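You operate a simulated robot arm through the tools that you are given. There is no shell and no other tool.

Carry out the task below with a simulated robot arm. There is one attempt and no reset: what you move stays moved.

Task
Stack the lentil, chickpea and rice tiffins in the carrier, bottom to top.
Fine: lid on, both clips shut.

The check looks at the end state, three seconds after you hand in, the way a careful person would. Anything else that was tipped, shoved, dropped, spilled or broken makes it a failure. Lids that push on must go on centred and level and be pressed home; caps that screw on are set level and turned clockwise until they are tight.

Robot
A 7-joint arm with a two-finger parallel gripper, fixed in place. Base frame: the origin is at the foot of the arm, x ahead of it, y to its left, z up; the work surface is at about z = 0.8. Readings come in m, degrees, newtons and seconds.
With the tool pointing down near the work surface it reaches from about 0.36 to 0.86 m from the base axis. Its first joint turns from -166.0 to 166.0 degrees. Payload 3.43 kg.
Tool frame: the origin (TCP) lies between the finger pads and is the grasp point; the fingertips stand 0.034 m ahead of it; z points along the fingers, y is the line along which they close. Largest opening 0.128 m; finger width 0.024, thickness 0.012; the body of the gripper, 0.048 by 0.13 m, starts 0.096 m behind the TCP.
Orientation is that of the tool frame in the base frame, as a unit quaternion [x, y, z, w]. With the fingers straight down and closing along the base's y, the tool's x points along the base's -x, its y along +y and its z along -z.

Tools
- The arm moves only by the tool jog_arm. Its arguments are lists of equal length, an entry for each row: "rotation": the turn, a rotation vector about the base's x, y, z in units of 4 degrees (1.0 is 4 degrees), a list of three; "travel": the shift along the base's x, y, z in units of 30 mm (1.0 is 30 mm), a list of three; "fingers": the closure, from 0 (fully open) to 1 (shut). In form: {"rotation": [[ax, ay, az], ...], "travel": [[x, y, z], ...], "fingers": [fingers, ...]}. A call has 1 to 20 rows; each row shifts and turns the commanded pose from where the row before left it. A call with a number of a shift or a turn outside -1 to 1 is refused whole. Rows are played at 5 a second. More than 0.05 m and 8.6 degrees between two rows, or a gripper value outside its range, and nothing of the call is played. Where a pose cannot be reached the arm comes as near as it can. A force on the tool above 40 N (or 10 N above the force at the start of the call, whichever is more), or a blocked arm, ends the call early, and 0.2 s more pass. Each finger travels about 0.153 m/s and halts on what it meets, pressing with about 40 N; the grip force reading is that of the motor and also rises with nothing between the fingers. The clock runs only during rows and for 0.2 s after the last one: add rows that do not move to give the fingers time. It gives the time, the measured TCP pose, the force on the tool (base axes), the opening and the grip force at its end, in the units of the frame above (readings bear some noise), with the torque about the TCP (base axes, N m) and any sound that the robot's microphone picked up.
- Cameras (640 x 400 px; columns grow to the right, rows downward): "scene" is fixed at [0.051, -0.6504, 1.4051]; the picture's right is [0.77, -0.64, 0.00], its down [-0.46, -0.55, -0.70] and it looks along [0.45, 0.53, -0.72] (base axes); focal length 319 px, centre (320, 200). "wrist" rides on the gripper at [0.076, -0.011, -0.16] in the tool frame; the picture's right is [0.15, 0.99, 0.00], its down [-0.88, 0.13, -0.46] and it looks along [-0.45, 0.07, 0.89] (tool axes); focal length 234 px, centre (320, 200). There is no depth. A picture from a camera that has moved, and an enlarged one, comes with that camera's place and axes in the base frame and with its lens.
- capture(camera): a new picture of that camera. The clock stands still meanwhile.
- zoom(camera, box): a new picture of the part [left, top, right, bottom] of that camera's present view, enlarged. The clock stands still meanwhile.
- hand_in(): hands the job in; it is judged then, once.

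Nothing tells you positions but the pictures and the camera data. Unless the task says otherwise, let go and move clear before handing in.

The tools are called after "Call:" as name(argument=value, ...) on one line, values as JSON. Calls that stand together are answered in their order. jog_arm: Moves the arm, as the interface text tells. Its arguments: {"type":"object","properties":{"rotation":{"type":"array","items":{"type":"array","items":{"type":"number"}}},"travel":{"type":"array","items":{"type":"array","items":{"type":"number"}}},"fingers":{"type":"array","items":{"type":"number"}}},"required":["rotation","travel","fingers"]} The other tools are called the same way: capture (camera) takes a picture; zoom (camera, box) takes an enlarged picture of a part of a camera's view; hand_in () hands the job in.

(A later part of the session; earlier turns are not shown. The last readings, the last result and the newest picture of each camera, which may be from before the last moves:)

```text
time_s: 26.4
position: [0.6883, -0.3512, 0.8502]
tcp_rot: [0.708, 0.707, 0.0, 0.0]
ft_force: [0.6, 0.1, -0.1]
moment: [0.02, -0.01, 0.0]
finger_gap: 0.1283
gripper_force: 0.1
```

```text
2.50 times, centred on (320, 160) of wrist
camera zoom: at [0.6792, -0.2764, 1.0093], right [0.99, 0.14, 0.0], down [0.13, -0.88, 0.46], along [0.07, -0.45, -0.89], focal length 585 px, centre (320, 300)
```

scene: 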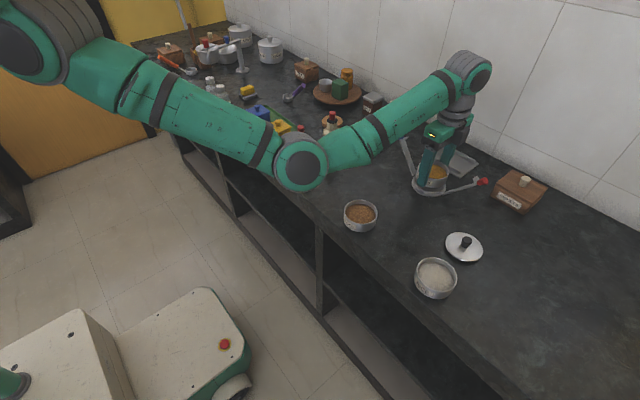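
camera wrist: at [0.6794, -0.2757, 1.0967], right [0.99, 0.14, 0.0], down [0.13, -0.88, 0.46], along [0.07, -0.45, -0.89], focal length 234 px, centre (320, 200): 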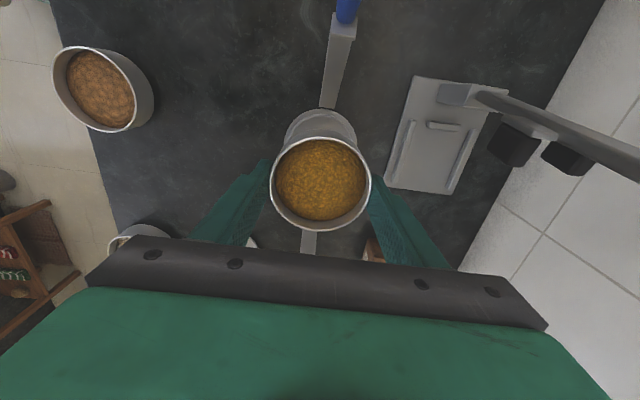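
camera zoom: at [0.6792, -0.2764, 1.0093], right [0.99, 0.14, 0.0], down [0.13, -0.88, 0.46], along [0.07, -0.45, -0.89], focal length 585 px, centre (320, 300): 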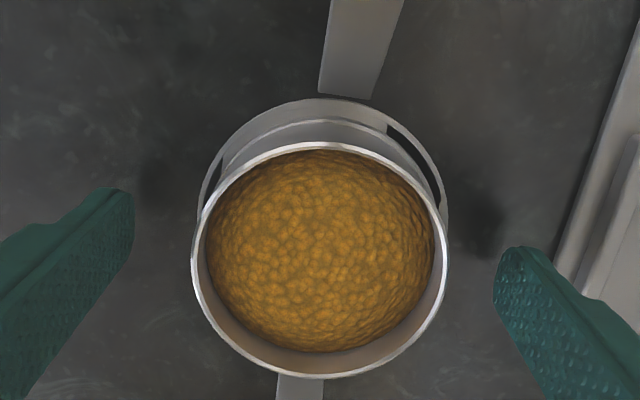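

The tin is released. I'll lift clear and inspect how it is seated.

Call:
jog_arm(rotation=[[0, 0, 0], [0, 0, 0], [0, 0, 0], [0, 0, 0], [0, 0, 0], [0, 0, 0], [0, 0, 0]], travel=[[0, 0, 0.3], [0, 0, 0.7], [0, 0, 0.9], [0, 0, 0.9], [0, 0, 0.9], [0, 0, 0.9], [0, 0, 0.2]], fingers=[0, 0, 0, 0, 0, 0, 0])

Call:
zoom(camera="scene", box=[405, 155, 455, 208])

Call:
zoom(camera="wrist", box=[256, 80, 384, 200])

```text
time_s: 28.0
position: [0.6899, -0.3513, 0.9944]
tcp_rot: [0.708, 0.706, 0.0, 0.0]
ft_force: [-0.1, 0.7, 0.5]
moment: [-0.01, -0.03, 0.0]
finger_gap: 0.1282
gripper_force: 0.1
```

```text
7.55 times, centred on (430, 182) of scene
camera zoom: at [0.051, -0.6504, 1.4051], right [0.77, -0.64, 0.0], down [-0.46, -0.55, -0.7], along [0.45, 0.53, -0.72], focal length 2409 px, centre (-510, 340)
```

zoom: 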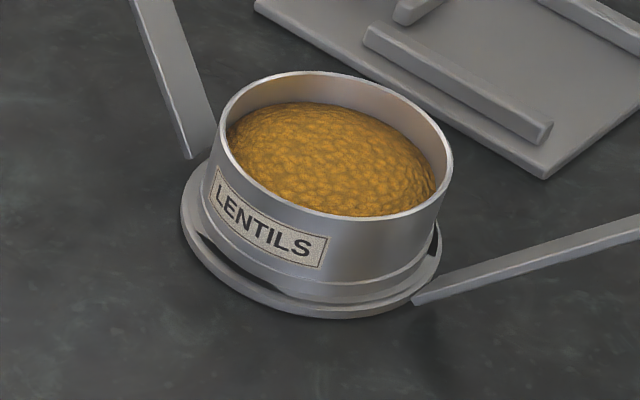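

```text
3.33 times, centred on (320, 140) of wrist
camera zoom: at [0.6799, -0.2757, 1.1536], right [0.99, 0.14, 0.0], down [0.13, -0.88, 0.46], along [0.07, -0.45, -0.89], focal length 781 px, centre (320, 400)
```

zoom: 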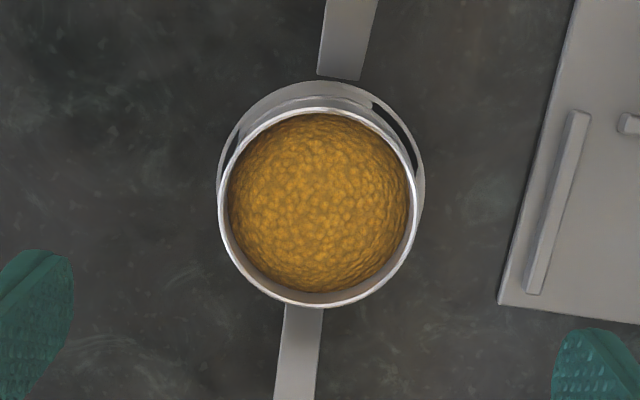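

The rim looks level, with its centre at about (0.690, -0.350). I'll zoom in on the seam between the tin and ring for any tilt.

Call:
zoom(camera="scene", box=[416, 178, 446, 198])

Call:
zoom(camera="wrist", box=[282, 100, 358, 150])

```text
16.00 times, centred on (431, 188) of scene
camera zoom: at [0.051, -0.6504, 1.4051], right [0.77, -0.64, 0.0], down [-0.46, -0.55, -0.7], along [0.45, 0.53, -0.72], focal length 5107 px, centre (-1456, 392)
```

zoom: 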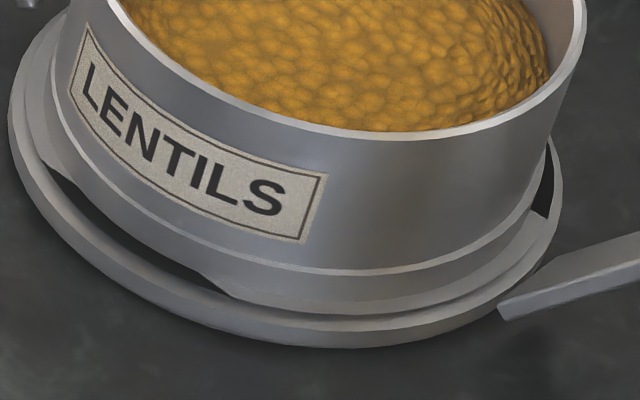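

```text
8.00 times, centred on (320, 125) of wrist
camera zoom: at [0.6799, -0.2757, 1.1536], right [0.99, 0.14, 0.0], down [0.13, -0.88, 0.46], along [0.07, -0.45, -0.89], focal length 1873 px, centre (320, 800)
```

zoom: 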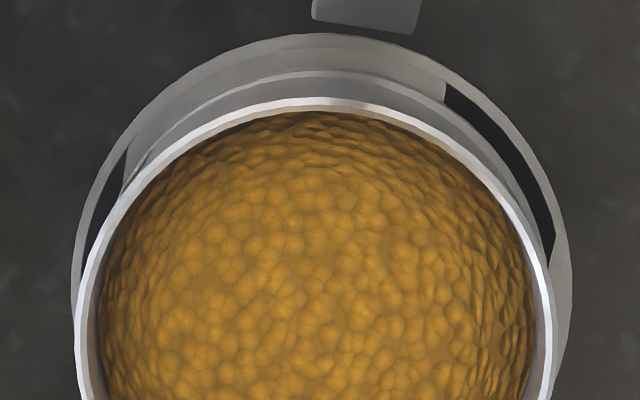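

The seam is uniform, so the lentil tin is seated level. I'll move to the chickpea tin, hover and refine.

Call:
jog_arm(rotation=[[0, 0, 0], [0, 0, 0], [0, 0, 0], [0, 0, 0], [0, 0, 0], [0, 0, 0], [0, 0, 0], [0, 0, 0], [0, 0, 0], [0, 0, 0], [0, 0, 0], [0, 0, 0], [0, 0, 0]], travel=[[-0.4, 0, 0], [-0.7, 0.1, 0], [-0.8, 0.1, 0], [-0.8, 0.1, 0], [-0.8, 0.1, 0], [-0.8, 0.1, 0], [-0.8, 0.1, 0], [-0.8, 0.1, 0], [-0.7, 0.1, -0.5], [-0.7, 0.1, -0.7], [-0.5, 0.1, -0.8], [0, 0.1, -0.8], [0, 0, 0]], fingers=[0, 0, 0, 0, 0, 0, 0, 0, 0, 0, 0, 0, 0])

Call:
capture(camera="wrist")

Call:
capture(camera="scene")

```text
time_s: 30.8
position: [0.4559, -0.3199, 0.9087]
tcp_rot: [0.708, 0.707, 0.0, 0.0]
ft_force: [-0.1, 0.3, -0.6]
moment: [-0.01, -0.01, 0.05]
finger_gap: 0.1278
gripper_force: 0.1
```

```text
taken
camera wrist: at [0.4455, -0.2437, 1.0693], right [0.99, 0.14, 0.0], down [0.13, -0.88, 0.46], along [0.07, -0.45, -0.89], focal length 234 px, centre (320, 200)
```

wrist: 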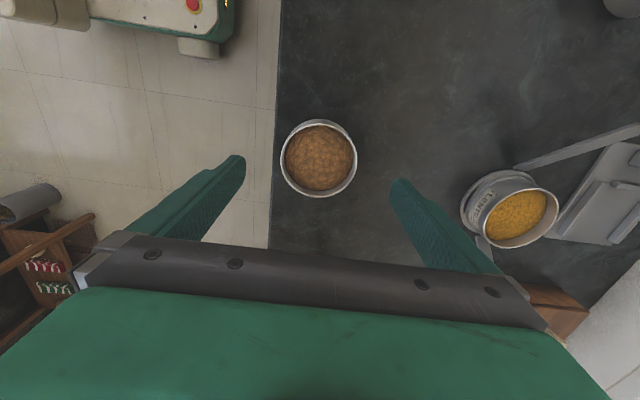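

```text
taken
```

scene: 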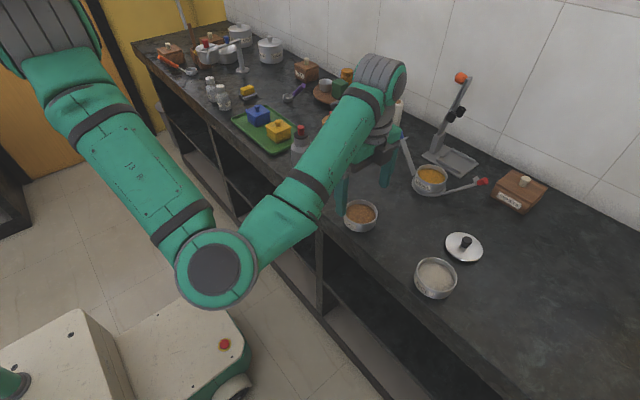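

Call:
zoom(camera="wrist", box=[240, 110, 400, 210])

```text
4.00 times, centred on (320, 160) of wrist
camera zoom: at [0.4455, -0.2437, 1.0693], right [0.99, 0.14, 0.0], down [0.13, -0.88, 0.46], along [0.07, -0.45, -0.89], focal length 937 px, centre (320, 360)
```

zoom: 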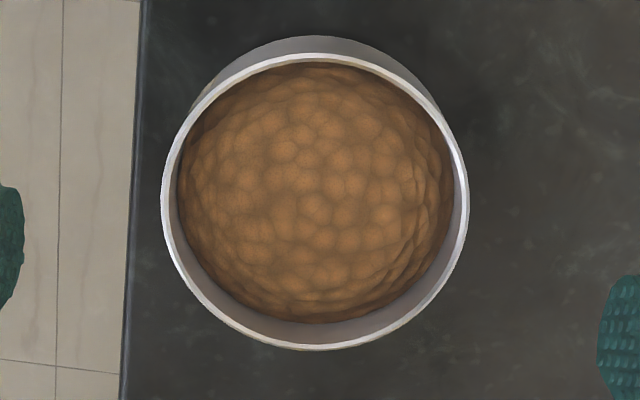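

The chickpea tin's centre is at (0.455, -0.320), almost directly under the gripper. I'll descend and grip.

Call:
jog_arm(rotation=[[0, 0, 0], [0, 0, 0], [0, 0, 0], [0, 0, 0], [0, 0, 0], [0, 0, 0], [0, 0, 0], [0, 0, 0], [0, 0, 0]], travel=[[-0.05, 0, -0.5], [0, 0, -0.7], [0, 0, -0.7], [0, 0, -0.33], [0, 0, 0], [0, 0, 0], [0, 0, 0], [0, 0, 0], [0, 0, 0]], fingers=[0, 0, 0, 0, 0, 0.3, 0.6, 1, 1])

Call:
zoom(camera="wrist", box=[240, 110, 400, 230])

```text
time_s: 32.8
position: [0.4534, -0.319, 0.8426]
tcp_rot: [0.708, 0.707, 0.0, -0.001]
ft_force: [0.1, -0.4, -0.6]
moment: [0.01, 0.01, -0.04]
finger_gap: 0.079
gripper_force: 40.4
```

```text
3.33 times, centred on (320, 170) of wrist
camera zoom: at [0.4439, -0.2432, 1.0028], right [0.99, 0.14, 0.0], down [0.13, -0.88, 0.46], along [0.07, -0.45, -0.89], focal length 781 px, centre (320, 300)
```

zoom: 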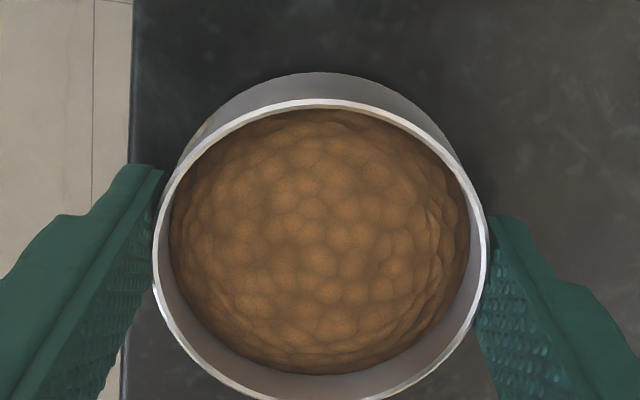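

Gripped. I'll lift and carry it to above the carrier.

Call:
jog_arm(rotation=[[0, 0, 0], [0, 0, 0], [0, 0, 0], [0, 0, 0], [0, 0, 0], [0, 0, 0], [0, 0, 0], [0, 0, 0], [0, 0, 0], [0, 0, 0], [0, 0, 0], [0, 0, 0], [0, 0, 0], [0, 0, 0], [0, 0, 0], [0, 0, 0], [0, 0, 0], [0, 0, 0], [0, 0, 0], [0, 0, 0]], travel=[[0, 0, 0.2], [0, 0, 0.4], [0, 0, 0.6], [0, 0, 0.7], [0, 0, 0.7], [0.1, 0, 0.6], [0.25, 0, 0.4], [0.4, -0.1, 0.3], [0.55, -0.1, 0.1], [0.65, -0.1, 0], [0.7, -0.1, 0], [0.7, -0.1, 0], [0.7, -0.1, 0], [0.7, -0.1, 0], [0.7, -0.1, 0], [0.65, -0.1, 0], [0.55, -0.1, 0], [0.45, -0.05, 0], [0.3, 0, 0], [0.13, 0, 0]], fingers=[1, 1, 1, 1, 1, 1, 1, 1, 1, 1, 1, 1, 1, 1, 1, 1, 1, 1, 1, 1])

Call:
capture(camera="scene")

Call:
zoom(camera="wrist", box=[240, 90, 400, 240])

```text
time_s: 37.0
position: [0.6793, -0.3501, 0.9631]
tcp_rot: [0.708, 0.707, 0.0, 0.001]
ft_force: [0.1, 1.0, -1.6]
moment: [0.02, -0.01, 0.03]
finger_gap: 0.0787
gripper_force: 39.8
```

```text
taken
```

scene: 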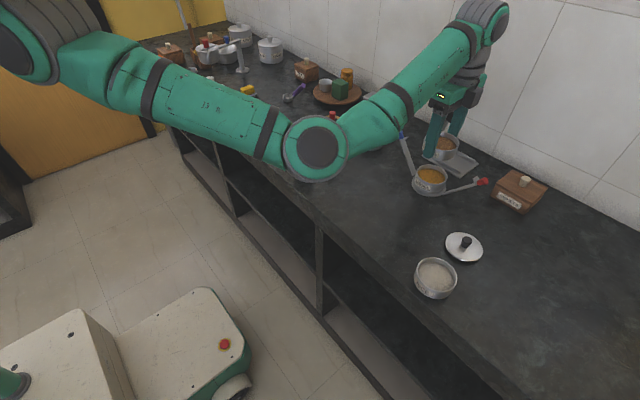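

```text
2.67 times, centred on (320, 165) of wrist
camera zoom: at [0.6696, -0.2751, 1.1226], right [0.99, 0.14, 0.0], down [0.13, -0.88, 0.46], along [0.07, -0.45, -0.89], focal length 624 px, centre (320, 293)
```

zoom: 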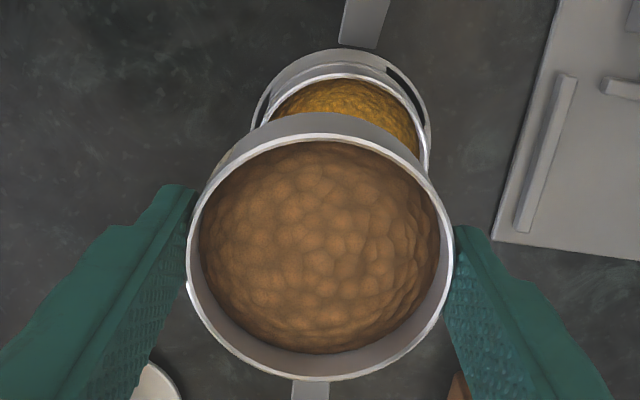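

The tin needs +9.5 mm in x and +1.5 mm in y to centre over the lentil tin. I'll shift and lower to about 1.5 cm above contact.

Call:
jog_arm(rotation=[[0, 0, 0], [0, 0, 0], [0, 0, 0], [0, 0, 0], [0, 0, 0], [0, 0, 0], [0, 0, 0], [0, 0, 0]], travel=[[0.15, 0.03, 0], [0.15, 0.02, 0], [0, 0, -0.3], [0, 0, -0.5], [0, 0, -0.6], [0, 0, -0.5], [0, 0, -0.3], [0, 0, 0]], fingers=[1, 1, 1, 1, 1, 1, 1, 1])

Call:
zoom(camera="wrist", box=[240, 90, 400, 240])

Call:
zoom(camera="scene", box=[400, 130, 460, 205])

```text
time_s: 38.8
position: [0.6892, -0.3492, 0.8968]
tcp_rot: [0.708, 0.706, 0.0, 0.0]
ft_force: [0.8, 0.0, -1.2]
moment: [-0.02, 0.01, -0.03]
finger_gap: 0.0786
gripper_force: 40.1
```

```text
2.67 times, centred on (320, 165) of wrist
camera zoom: at [0.6785, -0.2732, 1.0562], right [0.99, 0.14, 0.0], down [0.13, -0.88, 0.46], along [0.07, -0.45, -0.89], focal length 624 px, centre (320, 293)
```

zoom: 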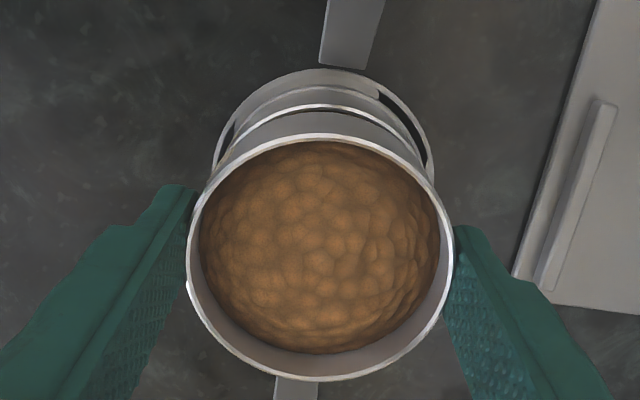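

```text
5.33 times, centred on (430, 168) of scene
camera zoom: at [0.051, -0.6504, 1.4051], right [0.77, -0.64, 0.0], down [-0.46, -0.55, -0.7], along [0.45, 0.53, -0.72], focal length 1702 px, centre (-267, 373)
```

zoom: 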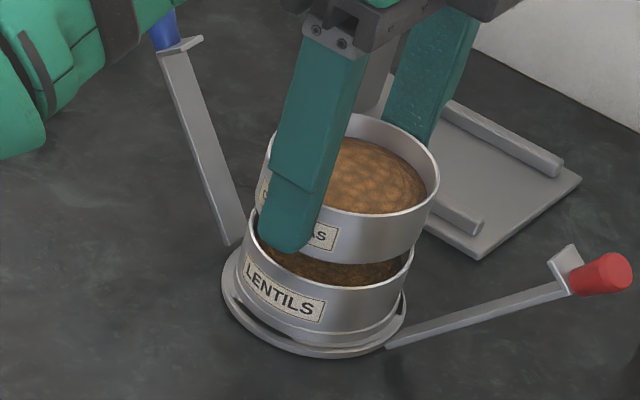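

The alignment is good to within about 0.5 mm. I'll descend in small steps to contact.

Call:
jog_arm(rotation=[[0, 0, 0], [0, 0, 0], [0, 0, 0], [0, 0, 0], [0, 0, 0], [0, 0, 0], [0, 0, 0], [0, 0, 0], [0, 0, 0]], travel=[[0, 0, -0.06], [0, 0, -0.06], [0, 0, -0.06], [0, 0, -0.06], [0, 0, -0.05], [0, 0, -0.05], [0, 0, -0.04], [0, 0, 0], [0, 0, 0]], fingers=[1, 1, 1, 1, 1, 1, 1, 1, 1])

Call:
zoom(camera="scene", box=[405, 150, 455, 205])

```text
time_s: 40.8
position: [0.6873, -0.348, 0.886]
tcp_rot: [0.708, 0.706, 0.0, 0.0]
ft_force: [0.1, 0.5, -0.9]
moment: [0.01, 0.0, 0.01]
finger_gap: 0.0787
gripper_force: 40.0
```

```text
7.27 times, centred on (430, 178) of scene
camera zoom: at [0.051, -0.6504, 1.4051], right [0.77, -0.64, 0.0], down [-0.46, -0.55, -0.7], along [0.45, 0.53, -0.72], focal length 2321 px, centre (-480, 364)
```

zoom: 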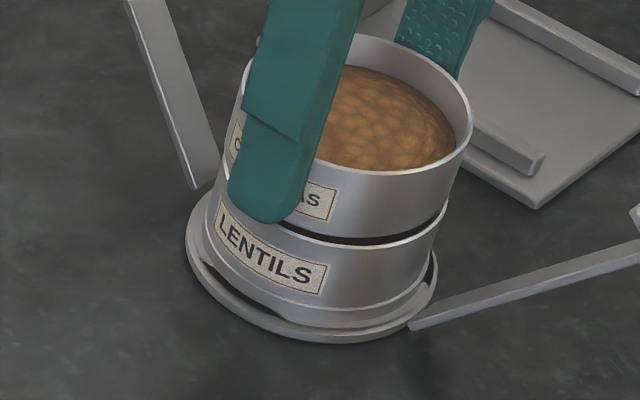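

A gap of about 5 mm remains. I'll check the alignment again from the wrist.

Call:
zoom(camera="wrist", box=[250, 90, 390, 200])

Call:
zoom(camera="scene", box=[412, 165, 446, 195])

```text
3.64 times, centred on (320, 145) of wrist
camera zoom: at [0.6786, -0.2731, 1.045], right [0.99, 0.14, 0.0], down [0.13, -0.88, 0.46], along [0.07, -0.45, -0.89], focal length 852 px, centre (320, 400)
```

zoom: 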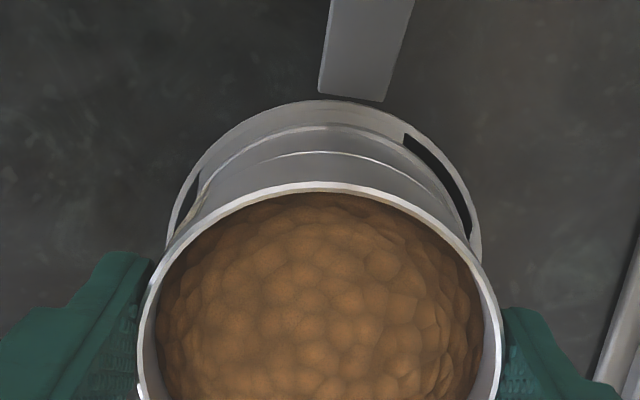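

```text
13.33 times, centred on (429, 180) of scene
camera zoom: at [0.051, -0.6504, 1.4051], right [0.77, -0.64, 0.0], down [-0.46, -0.55, -0.7], along [0.45, 0.53, -0.72], focal length 4256 px, centre (-1133, 467)
```

zoom: 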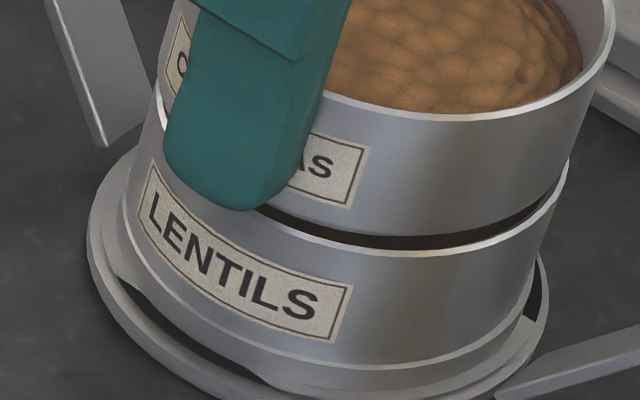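

Centred. I'll continue down in about 1 mm steps.

Call:
jog_arm(rotation=[[0, 0, 0], [0, 0, 0], [0, 0, 0], [0, 0, 0], [0, 0, 0], [0, 0, 0]], travel=[[0, 0, -0.04], [0, 0, -0.04], [0, 0, -0.04], [0, 0, -0.03], [0, 0, -0.03], [0, 0, 0]], fingers=[1, 1, 1, 1, 1, 1])

Call:
zoom(camera="scene", box=[412, 165, 446, 195])

```text
time_s: 42.2
position: [0.6879, -0.3483, 0.8801]
tcp_rot: [0.708, 0.706, 0.0, 0.001]
ft_force: [-0.2, -1.0, 10.5]
moment: [0.13, 0.17, 0.07]
finger_gap: 0.0783
gripper_force: 40.1
```

```text
13.33 times, centred on (429, 180) of scene
camera zoom: at [0.051, -0.6504, 1.4051], right [0.77, -0.64, 0.0], down [-0.46, -0.55, -0.7], along [0.45, 0.53, -0.72], focal length 4256 px, centre (-1133, 467)
```

zoom: 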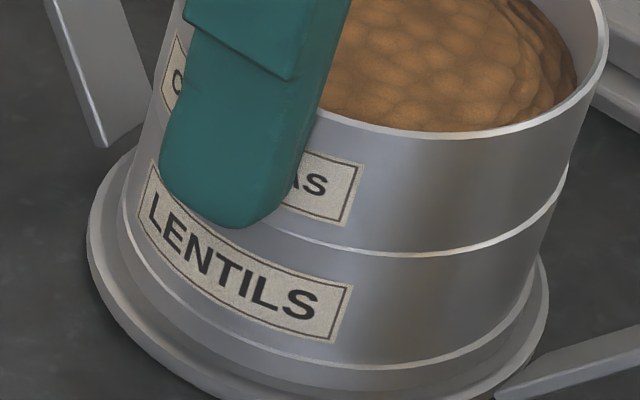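

Contact, and the seam is closed all around. I'll relax slightly, release and lift away.

Call:
jog_arm(rotation=[[0, 0, 0], [0, 0, 0], [0, 0, 0], [0, 0, 0], [0, 0, 0], [0, 0, 0]], travel=[[0, 0, 0.02], [0, 0, 0], [0, 0, 0], [0, 0, 0], [0, 0, 0], [0, 0, 0]], fingers=[1, 1, 0.35, 0.2, 0, 0])

Call:
jog_arm(rotation=[[0, 0, 0], [0, 0, 0], [0, 0, 0], [0, 0, 0], [0, 0, 0], [0, 0, 0]], travel=[[0, 0, 0.3], [0, 0, 0.7], [0, 0, 0.9], [0, 0, 0.9], [0, 0, 0.7], [0, 0, 0]], fingers=[0, 0, 0, 0, 0, 0])

Call:
zoom(camera="scene", box=[405, 145, 455, 205])

Call:
zoom(camera="wrist", box=[256, 90, 384, 210])

```text
time_s: 43.6
position: [0.688, -0.3482, 0.8803]
tcp_rot: [0.708, 0.707, 0.001, -0.001]
ft_force: [-0.3, 0.9, -0.7]
moment: [-0.02, -0.01, -0.01]
finger_gap: 0.128
gripper_force: 0.0
```

```text
time_s: 45.0
position: [0.6893, -0.3481, 0.9865]
tcp_rot: [0.708, 0.707, 0.0, 0.0]
ft_force: [-0.6, -0.8, -0.6]
moment: [-0.02, 0.0, 0.0]
finger_gap: 0.1279
gripper_force: 0.1
```

```text
6.67 times, centred on (430, 175) of scene
camera zoom: at [0.051, -0.6504, 1.4051], right [0.77, -0.64, 0.0], down [-0.46, -0.55, -0.7], along [0.45, 0.53, -0.72], focal length 2128 px, centre (-413, 367)
```

zoom: 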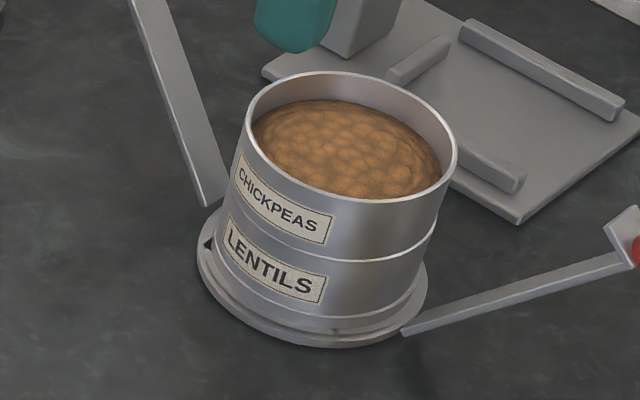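

```text
3.33 times, centred on (320, 150) of wrist
camera zoom: at [0.679, -0.2732, 1.1455], right [0.99, 0.14, 0.0], down [0.13, -0.88, 0.46], along [0.07, -0.45, -0.89], focal length 781 px, centre (320, 367)
```

zoom: 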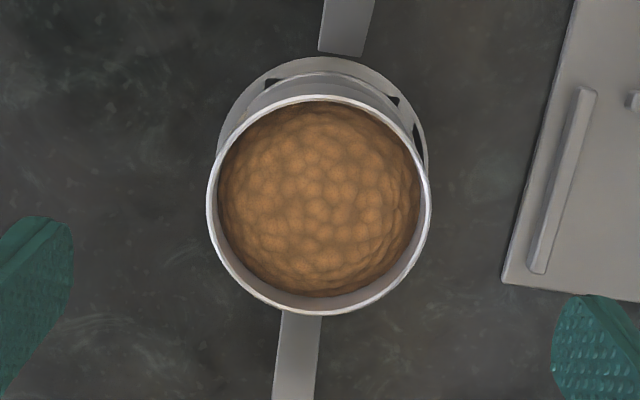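

The chickpea tin is seated well. Next I'll hover over the rice tin, at about (0.453, -0.541).

Call:
jog_arm(rotation=[[0, 0, 0], [0, 0, 0], [0, 0, 0], [0, 0, 0], [0, 0, 0], [0, 0, 0], [0, 0, 0], [0, 0, 0], [0, 0, 0], [0, 0, 0], [0, 0, 0], [0, 0, 0], [0, 0, 0], [0, 0, 0]], travel=[[-0.4, 0, 0], [-0.7, 0, 0], [-0.7, -0.4, 0], [-0.7, -0.6, 0], [-0.7, -0.7, 0], [-0.7, -0.8, 0], [-0.7, -0.8, 0], [-0.7, -0.8, 0], [-0.7, -0.8, 0], [-0.7, -0.7, 0], [-0.7, -0.5, -0.6], [-0.5, -0.28, -0.7], [0, 0, -0.9], [0, 0, 0]], fingers=[0, 0, 0, 0, 0, 0, 0, 0, 0, 0, 0, 0, 0, 0])

Call:
capture(camera="wrist")

Call:
zoom(camera="wrist", box=[240, 110, 400, 230])

Call:
capture(camera="scene")

```text
time_s: 48.0
position: [0.4524, -0.5383, 0.9189]
tcp_rot: [0.708, 0.706, 0.0, 0.0]
ft_force: [0.1, 0.7, -1.2]
moment: [-0.01, -0.01, 0.0]
finger_gap: 0.1281
gripper_force: 0.0
```

```text
taken
camera wrist: at [0.442, -0.4639, 1.0792], right [0.99, 0.14, 0.0], down [0.13, -0.88, 0.46], along [0.07, -0.45, -0.89], focal length 234 px, centre (320, 200)
```

wrist: 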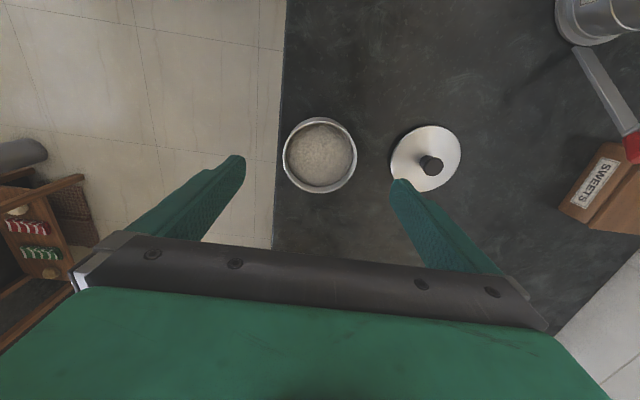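

```text
3.33 times, centred on (320, 170) of wrist
camera zoom: at [0.442, -0.4639, 1.0792], right [0.99, 0.14, 0.0], down [0.13, -0.88, 0.46], along [0.07, -0.45, -0.89], focal length 781 px, centre (320, 300)
```

zoom: 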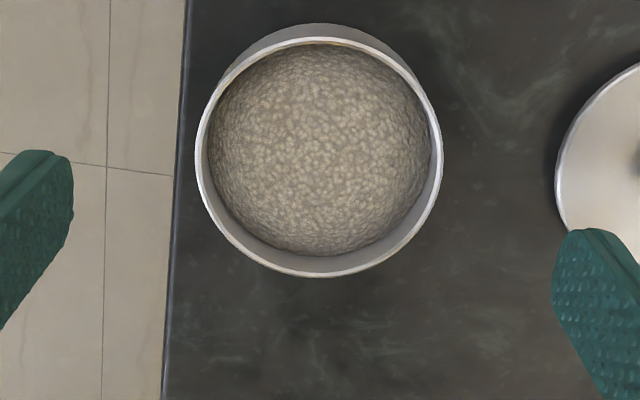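

```text
taken
```

scene: 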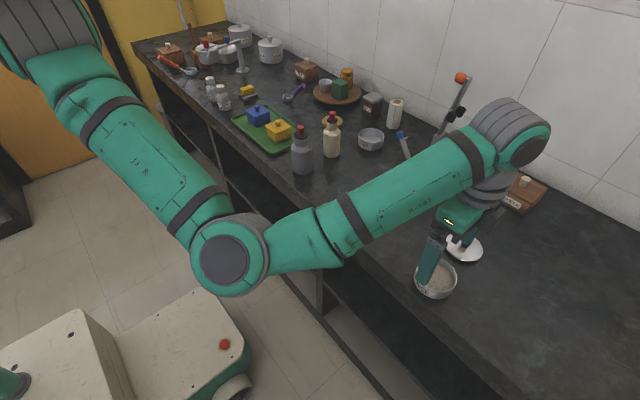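

The rice tin is centred under the gripper. The lid is close on the +x side, so I'll partly close the fingers before descending and then grip.

Call:
jog_arm(rotation=[[0, 0, 0], [0, 0, 0], [0, 0, 0], [0, 0, 0], [0, 0, 0], [0, 0, 0], [0, 0, 0], [0, 0, 0], [0, 0, 0], [0, 0, 0]], travel=[[0, 0, 0], [-0.02, 0, -0.5], [0, 0, -0.7], [0, 0, -0.7], [0, 0, -0.5], [0, 0, -0.17], [0, 0, 0], [0, 0, 0], [0, 0, 0], [0, 0, 0]], fingers=[0.18, 0.18, 0.18, 0.18, 0.18, 0.18, 0.18, 0.5, 1, 1])

Call:
capture(camera="wrist")

```text
time_s: 50.2
position: [0.4501, -0.5397, 0.8422]
tcp_rot: [0.708, 0.706, 0.0, 0.001]
ft_force: [0.1, -0.9, 0.2]
moment: [-0.06, 0.06, -0.01]
finger_gap: 0.0787
gripper_force: 39.6
```

```text
taken
camera wrist: at [0.4409, -0.4651, 1.0019], right [0.99, 0.14, 0.0], down [0.13, -0.88, 0.46], along [0.07, -0.45, -0.89], focal length 234 px, centre (320, 200)
```

wrist: 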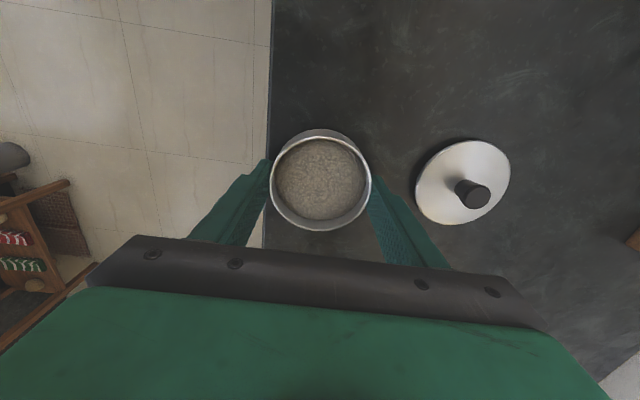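

Gripped at 78.7 mm. I'll lift high and carry the rice over to the stack.

Call:
jog_arm(rotation=[[0, 0, 0], [0, 0, 0], [0, 0, 0], [0, 0, 0], [0, 0, 0], [0, 0, 0], [0, 0, 0], [0, 0, 0], [0, 0, 0], [0, 0, 0], [0, 0, 0], [0, 0, 0], [0, 0, 0], [0, 0, 0], [0, 0, 0], [0, 0, 0], [0, 0, 0], [0, 0, 0], [0, 0, 0], [0, 0, 0]], travel=[[0, 0, 0.2], [0, 0, 0.4], [0, 0, 0.6], [0, 0, 0.7], [0, 0, 0.8], [0, 0, 0.8], [0, 0.2, 0.7], [0.1, 0.4, 0.5], [0.3, 0.6, 0.3], [0.45, 0.7, 0.2], [0.6, 0.7, 0], [0.7, 0.7, 0], [0.7, 0.7, 0], [0.7, 0.6, 0], [0.7, 0.5, 0], [0.7, 0.4, 0], [0.65, 0.3, 0], [0.55, 0.3, 0], [0.4, 0.17, 0], [0.25, 0.1, 0]], fingers=[1, 1, 1, 1, 1, 1, 1, 1, 1, 1, 1, 1, 1, 1, 1, 1, 1, 1, 1, 1])

Call:
capture(camera="scene")

Call:
zoom(camera="wrist", box=[230, 60, 410, 240])

```text
time_s: 54.4
position: [0.6547, -0.3494, 0.998]
tcp_rot: [0.707, 0.707, 0.001, 0.0]
ft_force: [0.4, -0.4, -0.9]
moment: [0.01, 0.0, 0.02]
finger_gap: 0.0792
gripper_force: 39.8
```

```text
taken
```

scene: 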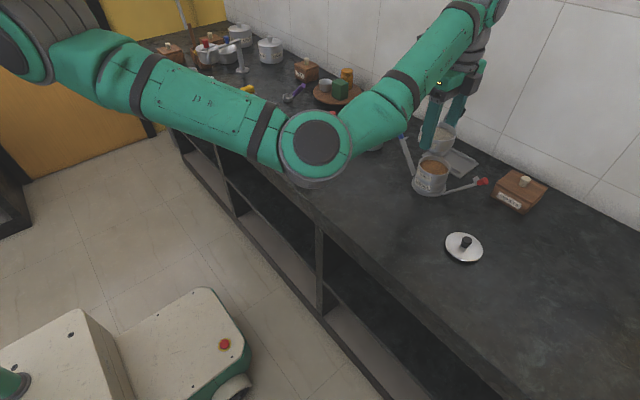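

```text
2.22 times, centred on (320, 150) of wrist
camera zoom: at [0.6454, -0.2738, 1.158], right [0.99, 0.14, 0.0], down [0.13, -0.88, 0.46], along [0.07, -0.45, -0.89], focal length 520 px, centre (320, 311)
```

zoom: 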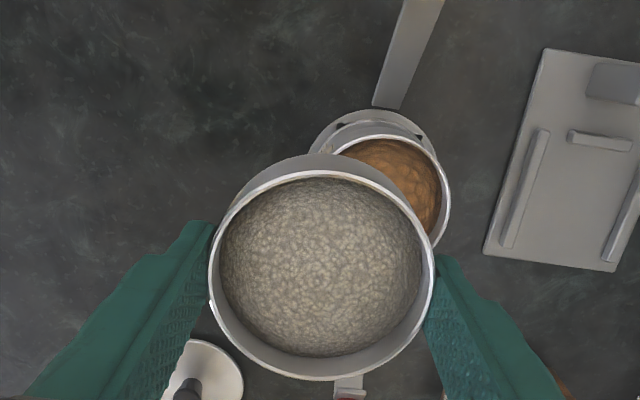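

The rice tin is at (0.656, -0.3495) and the stack centre is (0.6896, -0.350). I'll shift +33 mm in x and lower to just above the chickpea rim.

Call:
jog_arm(rotation=[[0, 0, 0], [0, 0, 0], [0, 0, 0], [0, 0, 0], [0, 0, 0], [0, 0, 0], [0, 0, 0], [0, 0, 0], [0, 0, 0]], travel=[[0.2, -0.01, 0], [0.4, -0.01, 0], [0.35, 0, 0], [0.155, 0, -0.3], [0, 0, -0.5], [0, 0, -0.6], [0, 0, -0.5], [0, 0, -0.4], [0, 0, 0]], fingers=[1, 1, 1, 1, 1, 1, 1, 1, 1])

Call:
zoom(camera="wrist", box=[240, 90, 400, 240])

Call:
zoom(camera="scene", box=[400, 125, 460, 200])

```text
time_s: 56.4
position: [0.6905, -0.3495, 0.9294]
tcp_rot: [0.707, 0.707, -0.001, 0.0]
ft_force: [0.0, -0.3, -1.5]
moment: [0.01, 0.04, 0.0]
finger_gap: 0.0789
gripper_force: 40.2
```

```text
2.67 times, centred on (320, 165) of wrist
camera zoom: at [0.6789, -0.2736, 1.0884], right [0.99, 0.14, 0.0], down [0.13, -0.88, 0.46], along [0.07, -0.45, -0.89], focal length 624 px, centre (320, 293)
```

zoom: 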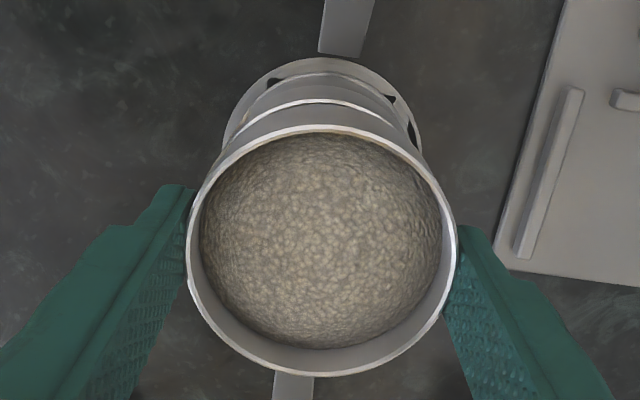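

```text
5.33 times, centred on (430, 162) of scene
camera zoom: at [0.051, -0.6504, 1.4051], right [0.77, -0.64, 0.0], down [-0.46, -0.55, -0.7], along [0.45, 0.53, -0.72], focal length 1702 px, centre (-267, 400)
```

zoom: 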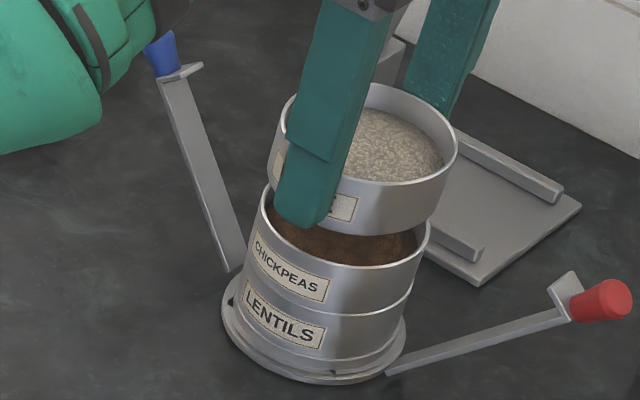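

A small correction of about -1.3 mm in y is needed. I'll apply it and descend to near contact.

Call:
jog_arm(rotation=[[0, 0, 0], [0, 0, 0], [0, 0, 0], [0, 0, 0], [0, 0, 0], [0, 0, 0], [0, 0, 0], [0, 0, 0], [0, 0, 0], [0, 0, 0]], travel=[[-0.01, -0.045, -0.05], [0, 0, -0.06], [0, 0, -0.06], [0, 0, -0.06], [0, 0, -0.06], [0, 0, -0.06], [0, 0, -0.05], [0, 0, -0.04], [0, 0, 0], [0, 0, 0]], fingers=[1, 1, 1, 1, 1, 1, 1, 1, 1, 1])

Call:
zoom(camera="wrist", box=[240, 90, 400, 240])

Call:
zoom(camera="scene", box=[412, 155, 446, 190])

```text
time_s: 58.6
position: [0.6867, -0.352, 0.9163]
tcp_rot: [0.707, 0.707, 0.0, 0.0]
ft_force: [0.9, 0.0, -1.5]
moment: [0.04, 0.02, 0.01]
finger_gap: 0.0789
gripper_force: 40.4
```

```text
2.67 times, centred on (320, 165) of wrist
camera zoom: at [0.6783, -0.2756, 1.0757], right [0.99, 0.14, 0.0], down [0.13, -0.88, 0.46], along [0.07, -0.45, -0.89], focal length 624 px, centre (320, 293)
```

zoom: 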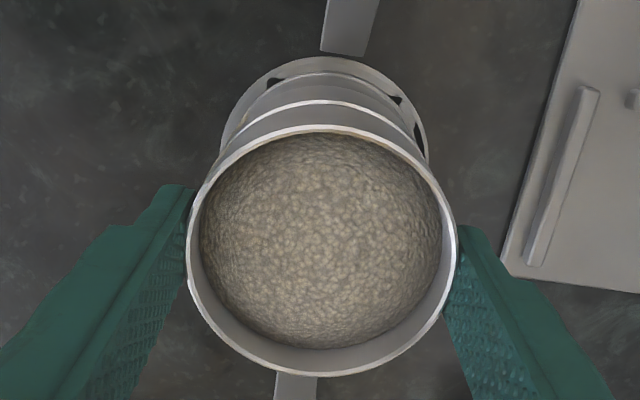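

```text
11.43 times, centred on (429, 172) of scene
camera zoom: at [0.051, -0.6504, 1.4051], right [0.77, -0.64, 0.0], down [-0.46, -0.55, -0.7], along [0.45, 0.53, -0.72], focal length 3648 px, centre (-926, 514)
```

zoom: 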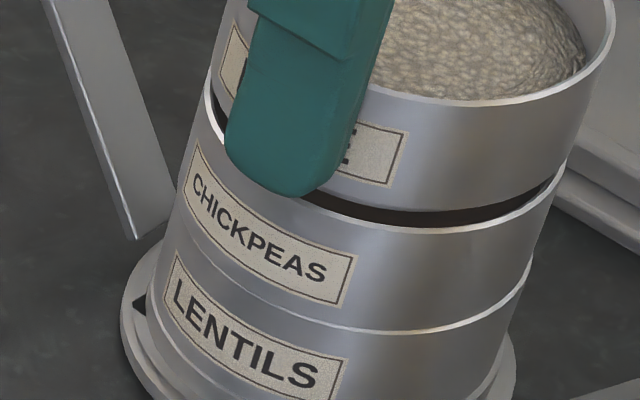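

Aligned to within about 0.3 mm. I'll take the final descent in 1 mm steps.

Call:
jog_arm(rotation=[[0, 0, 0], [0, 0, 0], [0, 0, 0], [0, 0, 0], [0, 0, 0], [0, 0, 0], [0, 0, 0]], travel=[[0, 0.005, -0.04], [0, 0, -0.04], [0, 0, -0.035], [0, 0, -0.03], [0, 0, -0.03], [0, 0, -0.03], [0, 0, 0]], fingers=[1, 1, 1, 1, 1, 1, 1])

Call:
zoom(camera="scene", box=[412, 155, 446, 190])

```text
time_s: 60.2
position: [0.6874, -0.3514, 0.9098]
tcp_rot: [0.707, 0.707, 0.0, -0.001]
ft_force: [-0.8, -0.3, 2.7]
moment: [0.07, 0.16, 0.03]
finger_gap: 0.0792
gripper_force: 40.4
```

```text
11.43 times, centred on (429, 172) of scene
camera zoom: at [0.051, -0.6504, 1.4051], right [0.77, -0.64, 0.0], down [-0.46, -0.55, -0.7], along [0.45, 0.53, -0.72], focal length 3648 px, centre (-926, 514)
```

zoom: 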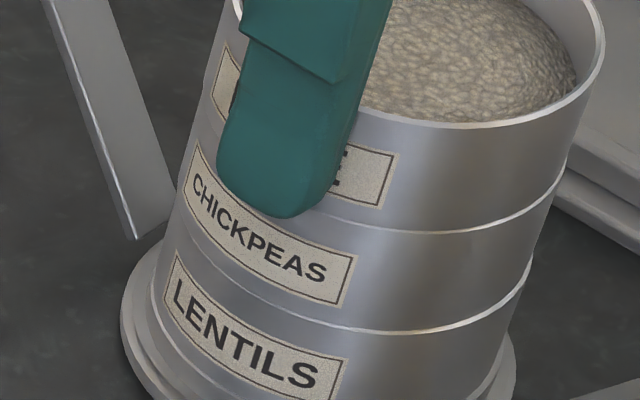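

It's touching with the seam closed. I'll press one more millimetre to confirm seating, then release and lift.

Call:
jog_arm(rotation=[[0, 0, 0], [0, 0, 0]], travel=[[0, 0, -0.03], [0, 0, 0]], fingers=[1, 1])

Call:
jog_arm(rotation=[[0, 0, 0], [0, 0, 0], [0, 0, 0], [0, 0, 0], [0, 0, 0], [0, 0, 0]], travel=[[0, 0, 0.03], [0, 0, 0], [0, 0, 0], [0, 0, 0], [0, 0, 0], [0, 0, 0]], fingers=[1, 1, 0.35, 0.2, 0, 0])

Call:
jog_arm(rotation=[[0, 0, 0], [0, 0, 0], [0, 0, 0], [0, 0, 0], [0, 0, 0], [0, 0, 0]], travel=[[0, 0, 0.3], [0, 0, 0.7], [0, 0, 0.9], [0, 0, 0.9], [0, 0, 0.7], [0, 0, 0]], fingers=[0, 0, 0, 0, 0, 0])

Call:
zoom(camera="scene", box=[395, 125, 495, 205])

Call:
zoom(camera="wrist", box=[256, 90, 384, 210])

Call:
capture(camera="wrist")

```text
time_s: 60.8
position: [0.6879, -0.3507, 0.9104]
tcp_rot: [0.708, 0.707, 0.001, 0.001]
ft_force: [-3.0, 3.5, 15.2]
moment: [0.32, 0.56, 0.0]
finger_gap: 0.079
gripper_force: 39.5
```

```text
time_s: 62.2
position: [0.6865, -0.3511, 0.9101]
tcp_rot: [0.708, 0.706, 0.0, 0.0]
ft_force: [-0.1, -0.9, 0.0]
moment: [0.02, -0.02, -0.04]
finger_gap: 0.1283
gripper_force: 0.2
```

```text
time_s: 63.6
position: [0.6895, -0.3508, 1.0152]
tcp_rot: [0.708, 0.706, 0.0, 0.0]
ft_force: [-0.9, 0.3, 0.2]
moment: [0.01, -0.01, 0.04]
finger_gap: 0.1282
gripper_force: 0.0
```

```text
5.00 times, centred on (445, 165) of scene
camera zoom: at [0.051, -0.6504, 1.4051], right [0.77, -0.64, 0.0], down [-0.46, -0.55, -0.7], along [0.45, 0.53, -0.72], focal length 1596 px, centre (-305, 375)
```

zoom: 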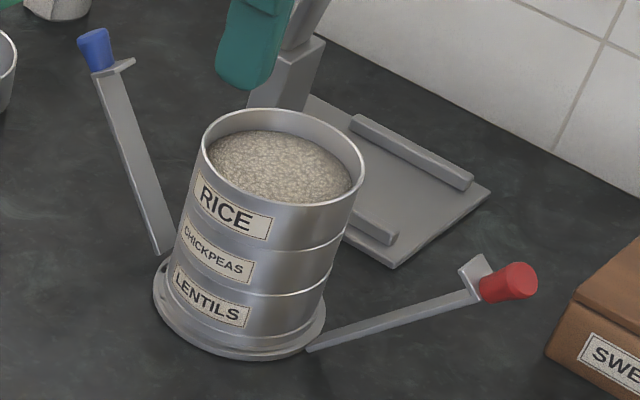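

```text
3.33 times, centred on (320, 150) of wrist
camera zoom: at [0.6789, -0.2757, 1.1745], right [0.99, 0.14, 0.0], down [0.13, -0.88, 0.46], along [0.07, -0.45, -0.89], focal length 781 px, centre (320, 367)
```

zoom: 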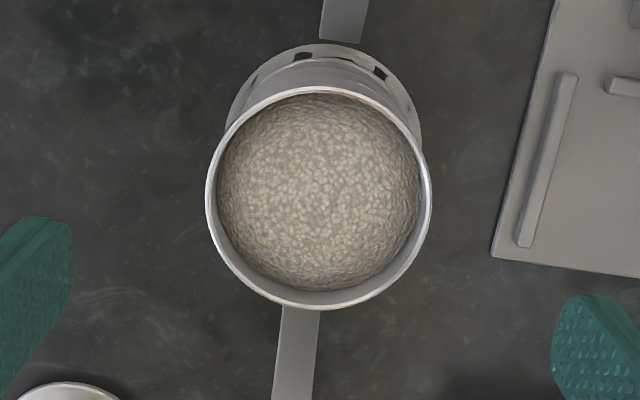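

```text
taken
camera wrist: at [0.6789, -0.2757, 1.1745], right [0.99, 0.14, 0.0], down [0.13, -0.88, 0.46], along [0.07, -0.45, -0.89], focal length 234 px, centre (320, 200)
```

wrist: 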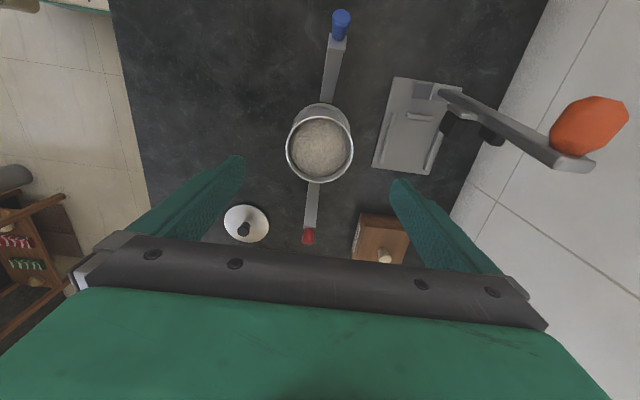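

All three tins are stacked in order and level. Next I'll hover over the lid near (0.578, -0.532) and refine the knob position.

Call:
jog_arm(rotation=[[0, 0, 0], [0, 0, 0], [0, 0, 0], [0, 0, 0], [0, 0, 0], [0, 0, 0], [0, 0, 0], [0, 0, 0], [0, 0, 0], [0, 0, 0], [0, 0, 0], [0, 0, 0], [0, 0, 0]], travel=[[-0.2, -0.3, 0], [-0.4, -0.6, 0], [-0.5, -0.8, 0], [-0.5, -0.8, 0], [-0.5, -0.8, 0], [-0.5, -0.8, 0], [-0.5, -0.8, 0], [-0.4, -0.7, -0.4], [-0.23, -0.47, -0.6], [0, 0, -0.8], [0, 0, -0.8], [0, 0, 0], [0, 0, 0]], fingers=[0, 0, 0, 0, 0, 0, 0, 0, 0, 0, 0, 0, 0])

Call:
capture(camera="wrist")

Call:
zoom(camera="wrist", box=[256, 110, 384, 230])

Call:
zoom(camera="scene", box=[430, 210, 500, 270])

```text
time_s: 66.4
position: [0.5766, -0.5345, 0.9374]
tcp_rot: [0.708, 0.707, 0.0, -0.001]
ft_force: [-0.6, -0.4, 0.8]
moment: [0.0, -0.01, 0.0]
finger_gap: 0.1276
gripper_force: 0.1
```

```text
taken
camera wrist: at [0.5664, -0.4575, 1.0969], right [0.99, 0.14, 0.0], down [0.13, -0.88, 0.46], along [0.07, -0.45, -0.89], focal length 234 px, centre (320, 200)
```

wrist: 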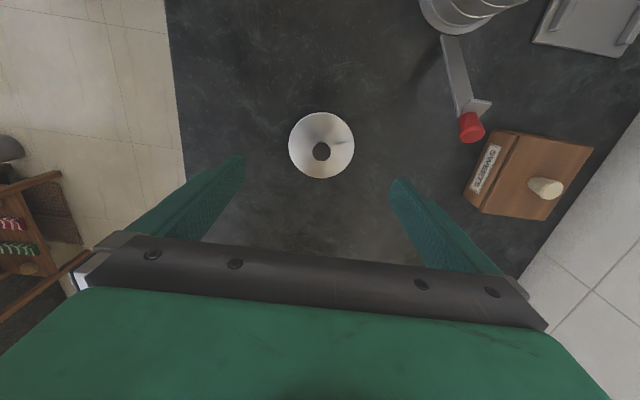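

```text
3.33 times, centred on (320, 170) of wrist
camera zoom: at [0.5664, -0.4575, 1.0969], right [0.99, 0.14, 0.0], down [0.13, -0.88, 0.46], along [0.07, -0.45, -0.89], focal length 781 px, centre (320, 300)
```

zoom: 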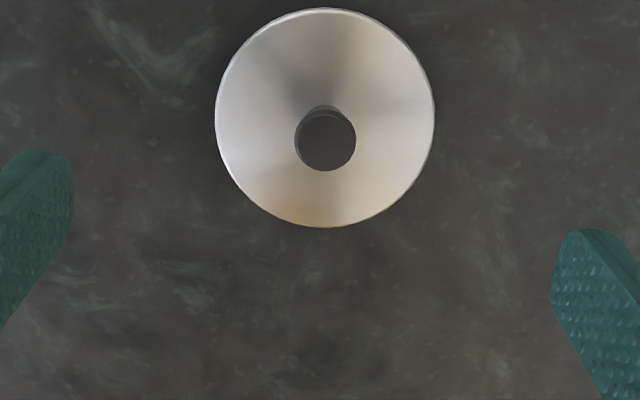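

```text
6.67 times, centred on (465, 240) of scene
camera zoom: at [0.051, -0.6504, 1.4051], right [0.77, -0.64, 0.0], down [-0.46, -0.55, -0.7], along [0.45, 0.53, -0.72], focal length 2128 px, centre (-647, -67)
```

zoom: 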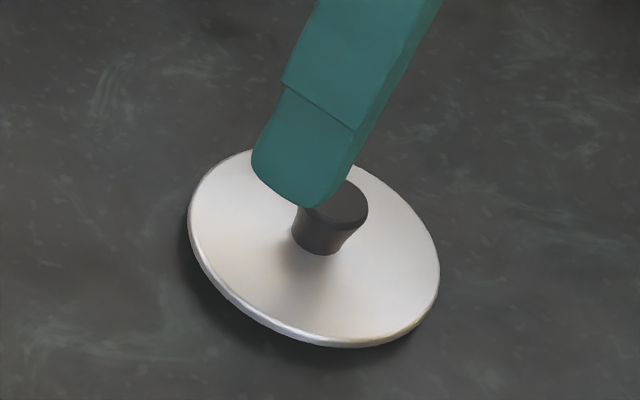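

The lid's centre is at (0.579, -0.532), with the knob top near z = 0.826 and about 22 mm wide. I'll narrow the fingers, centre over the knob and descend partway.

Call:
jog_arm(rotation=[[0, 0, 0], [0, 0, 0], [0, 0, 0], [0, 0, 0], [0, 0, 0], [0, 0, 0], [0, 0, 0]], travel=[[0.05, 0.045, 0], [0, 0, -0.5], [0, 0, -0.7], [0, 0, -0.7], [0, 0, -0.5], [0, 0, -0.3], [0, 0, 0]], fingers=[0.5, 0.6, 0.6, 0.6, 0.6, 0.6, 0.6])

Call:
zoom(camera="wrist", box=[240, 110, 400, 230])

Call:
zoom(camera="scene", box=[430, 210, 500, 270])

```text
time_s: 68.0
position: [0.5771, -0.5309, 0.8561]
tcp_rot: [0.707, 0.707, 0.0, 0.0]
ft_force: [0.5, 0.7, 0.5]
moment: [-0.01, 0.03, 0.01]
finger_gap: 0.0511
gripper_force: 0.0
```

```text
3.33 times, centred on (320, 170) of wrist
camera zoom: at [0.5672, -0.4562, 1.0156], right [0.99, 0.14, 0.0], down [0.13, -0.88, 0.46], along [0.07, -0.45, -0.89], focal length 781 px, centre (320, 300)
```

zoom: 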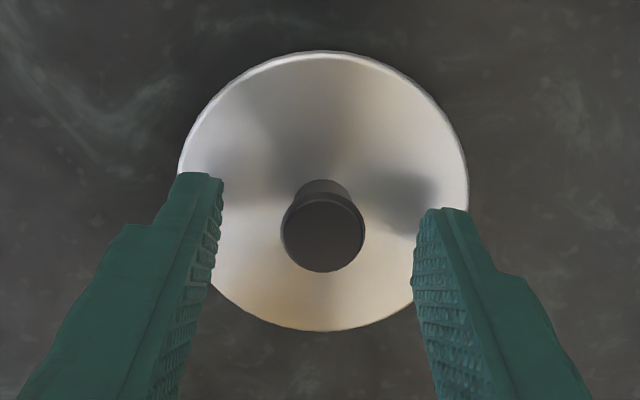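

```text
6.67 times, centred on (465, 240) of scene
camera zoom: at [0.051, -0.6504, 1.4051], right [0.77, -0.64, 0.0], down [-0.46, -0.55, -0.7], along [0.45, 0.53, -0.72], focal length 2128 px, centre (-647, -67)
```

zoom: 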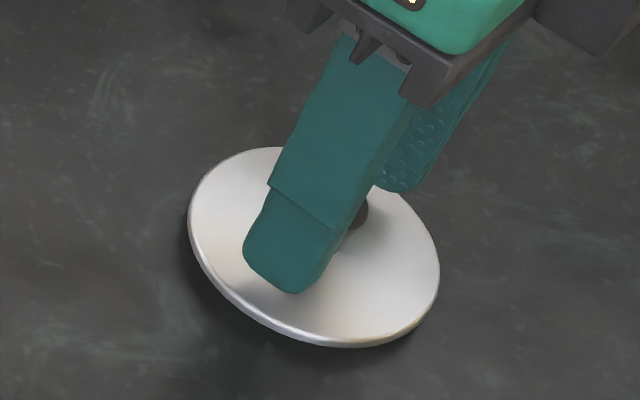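

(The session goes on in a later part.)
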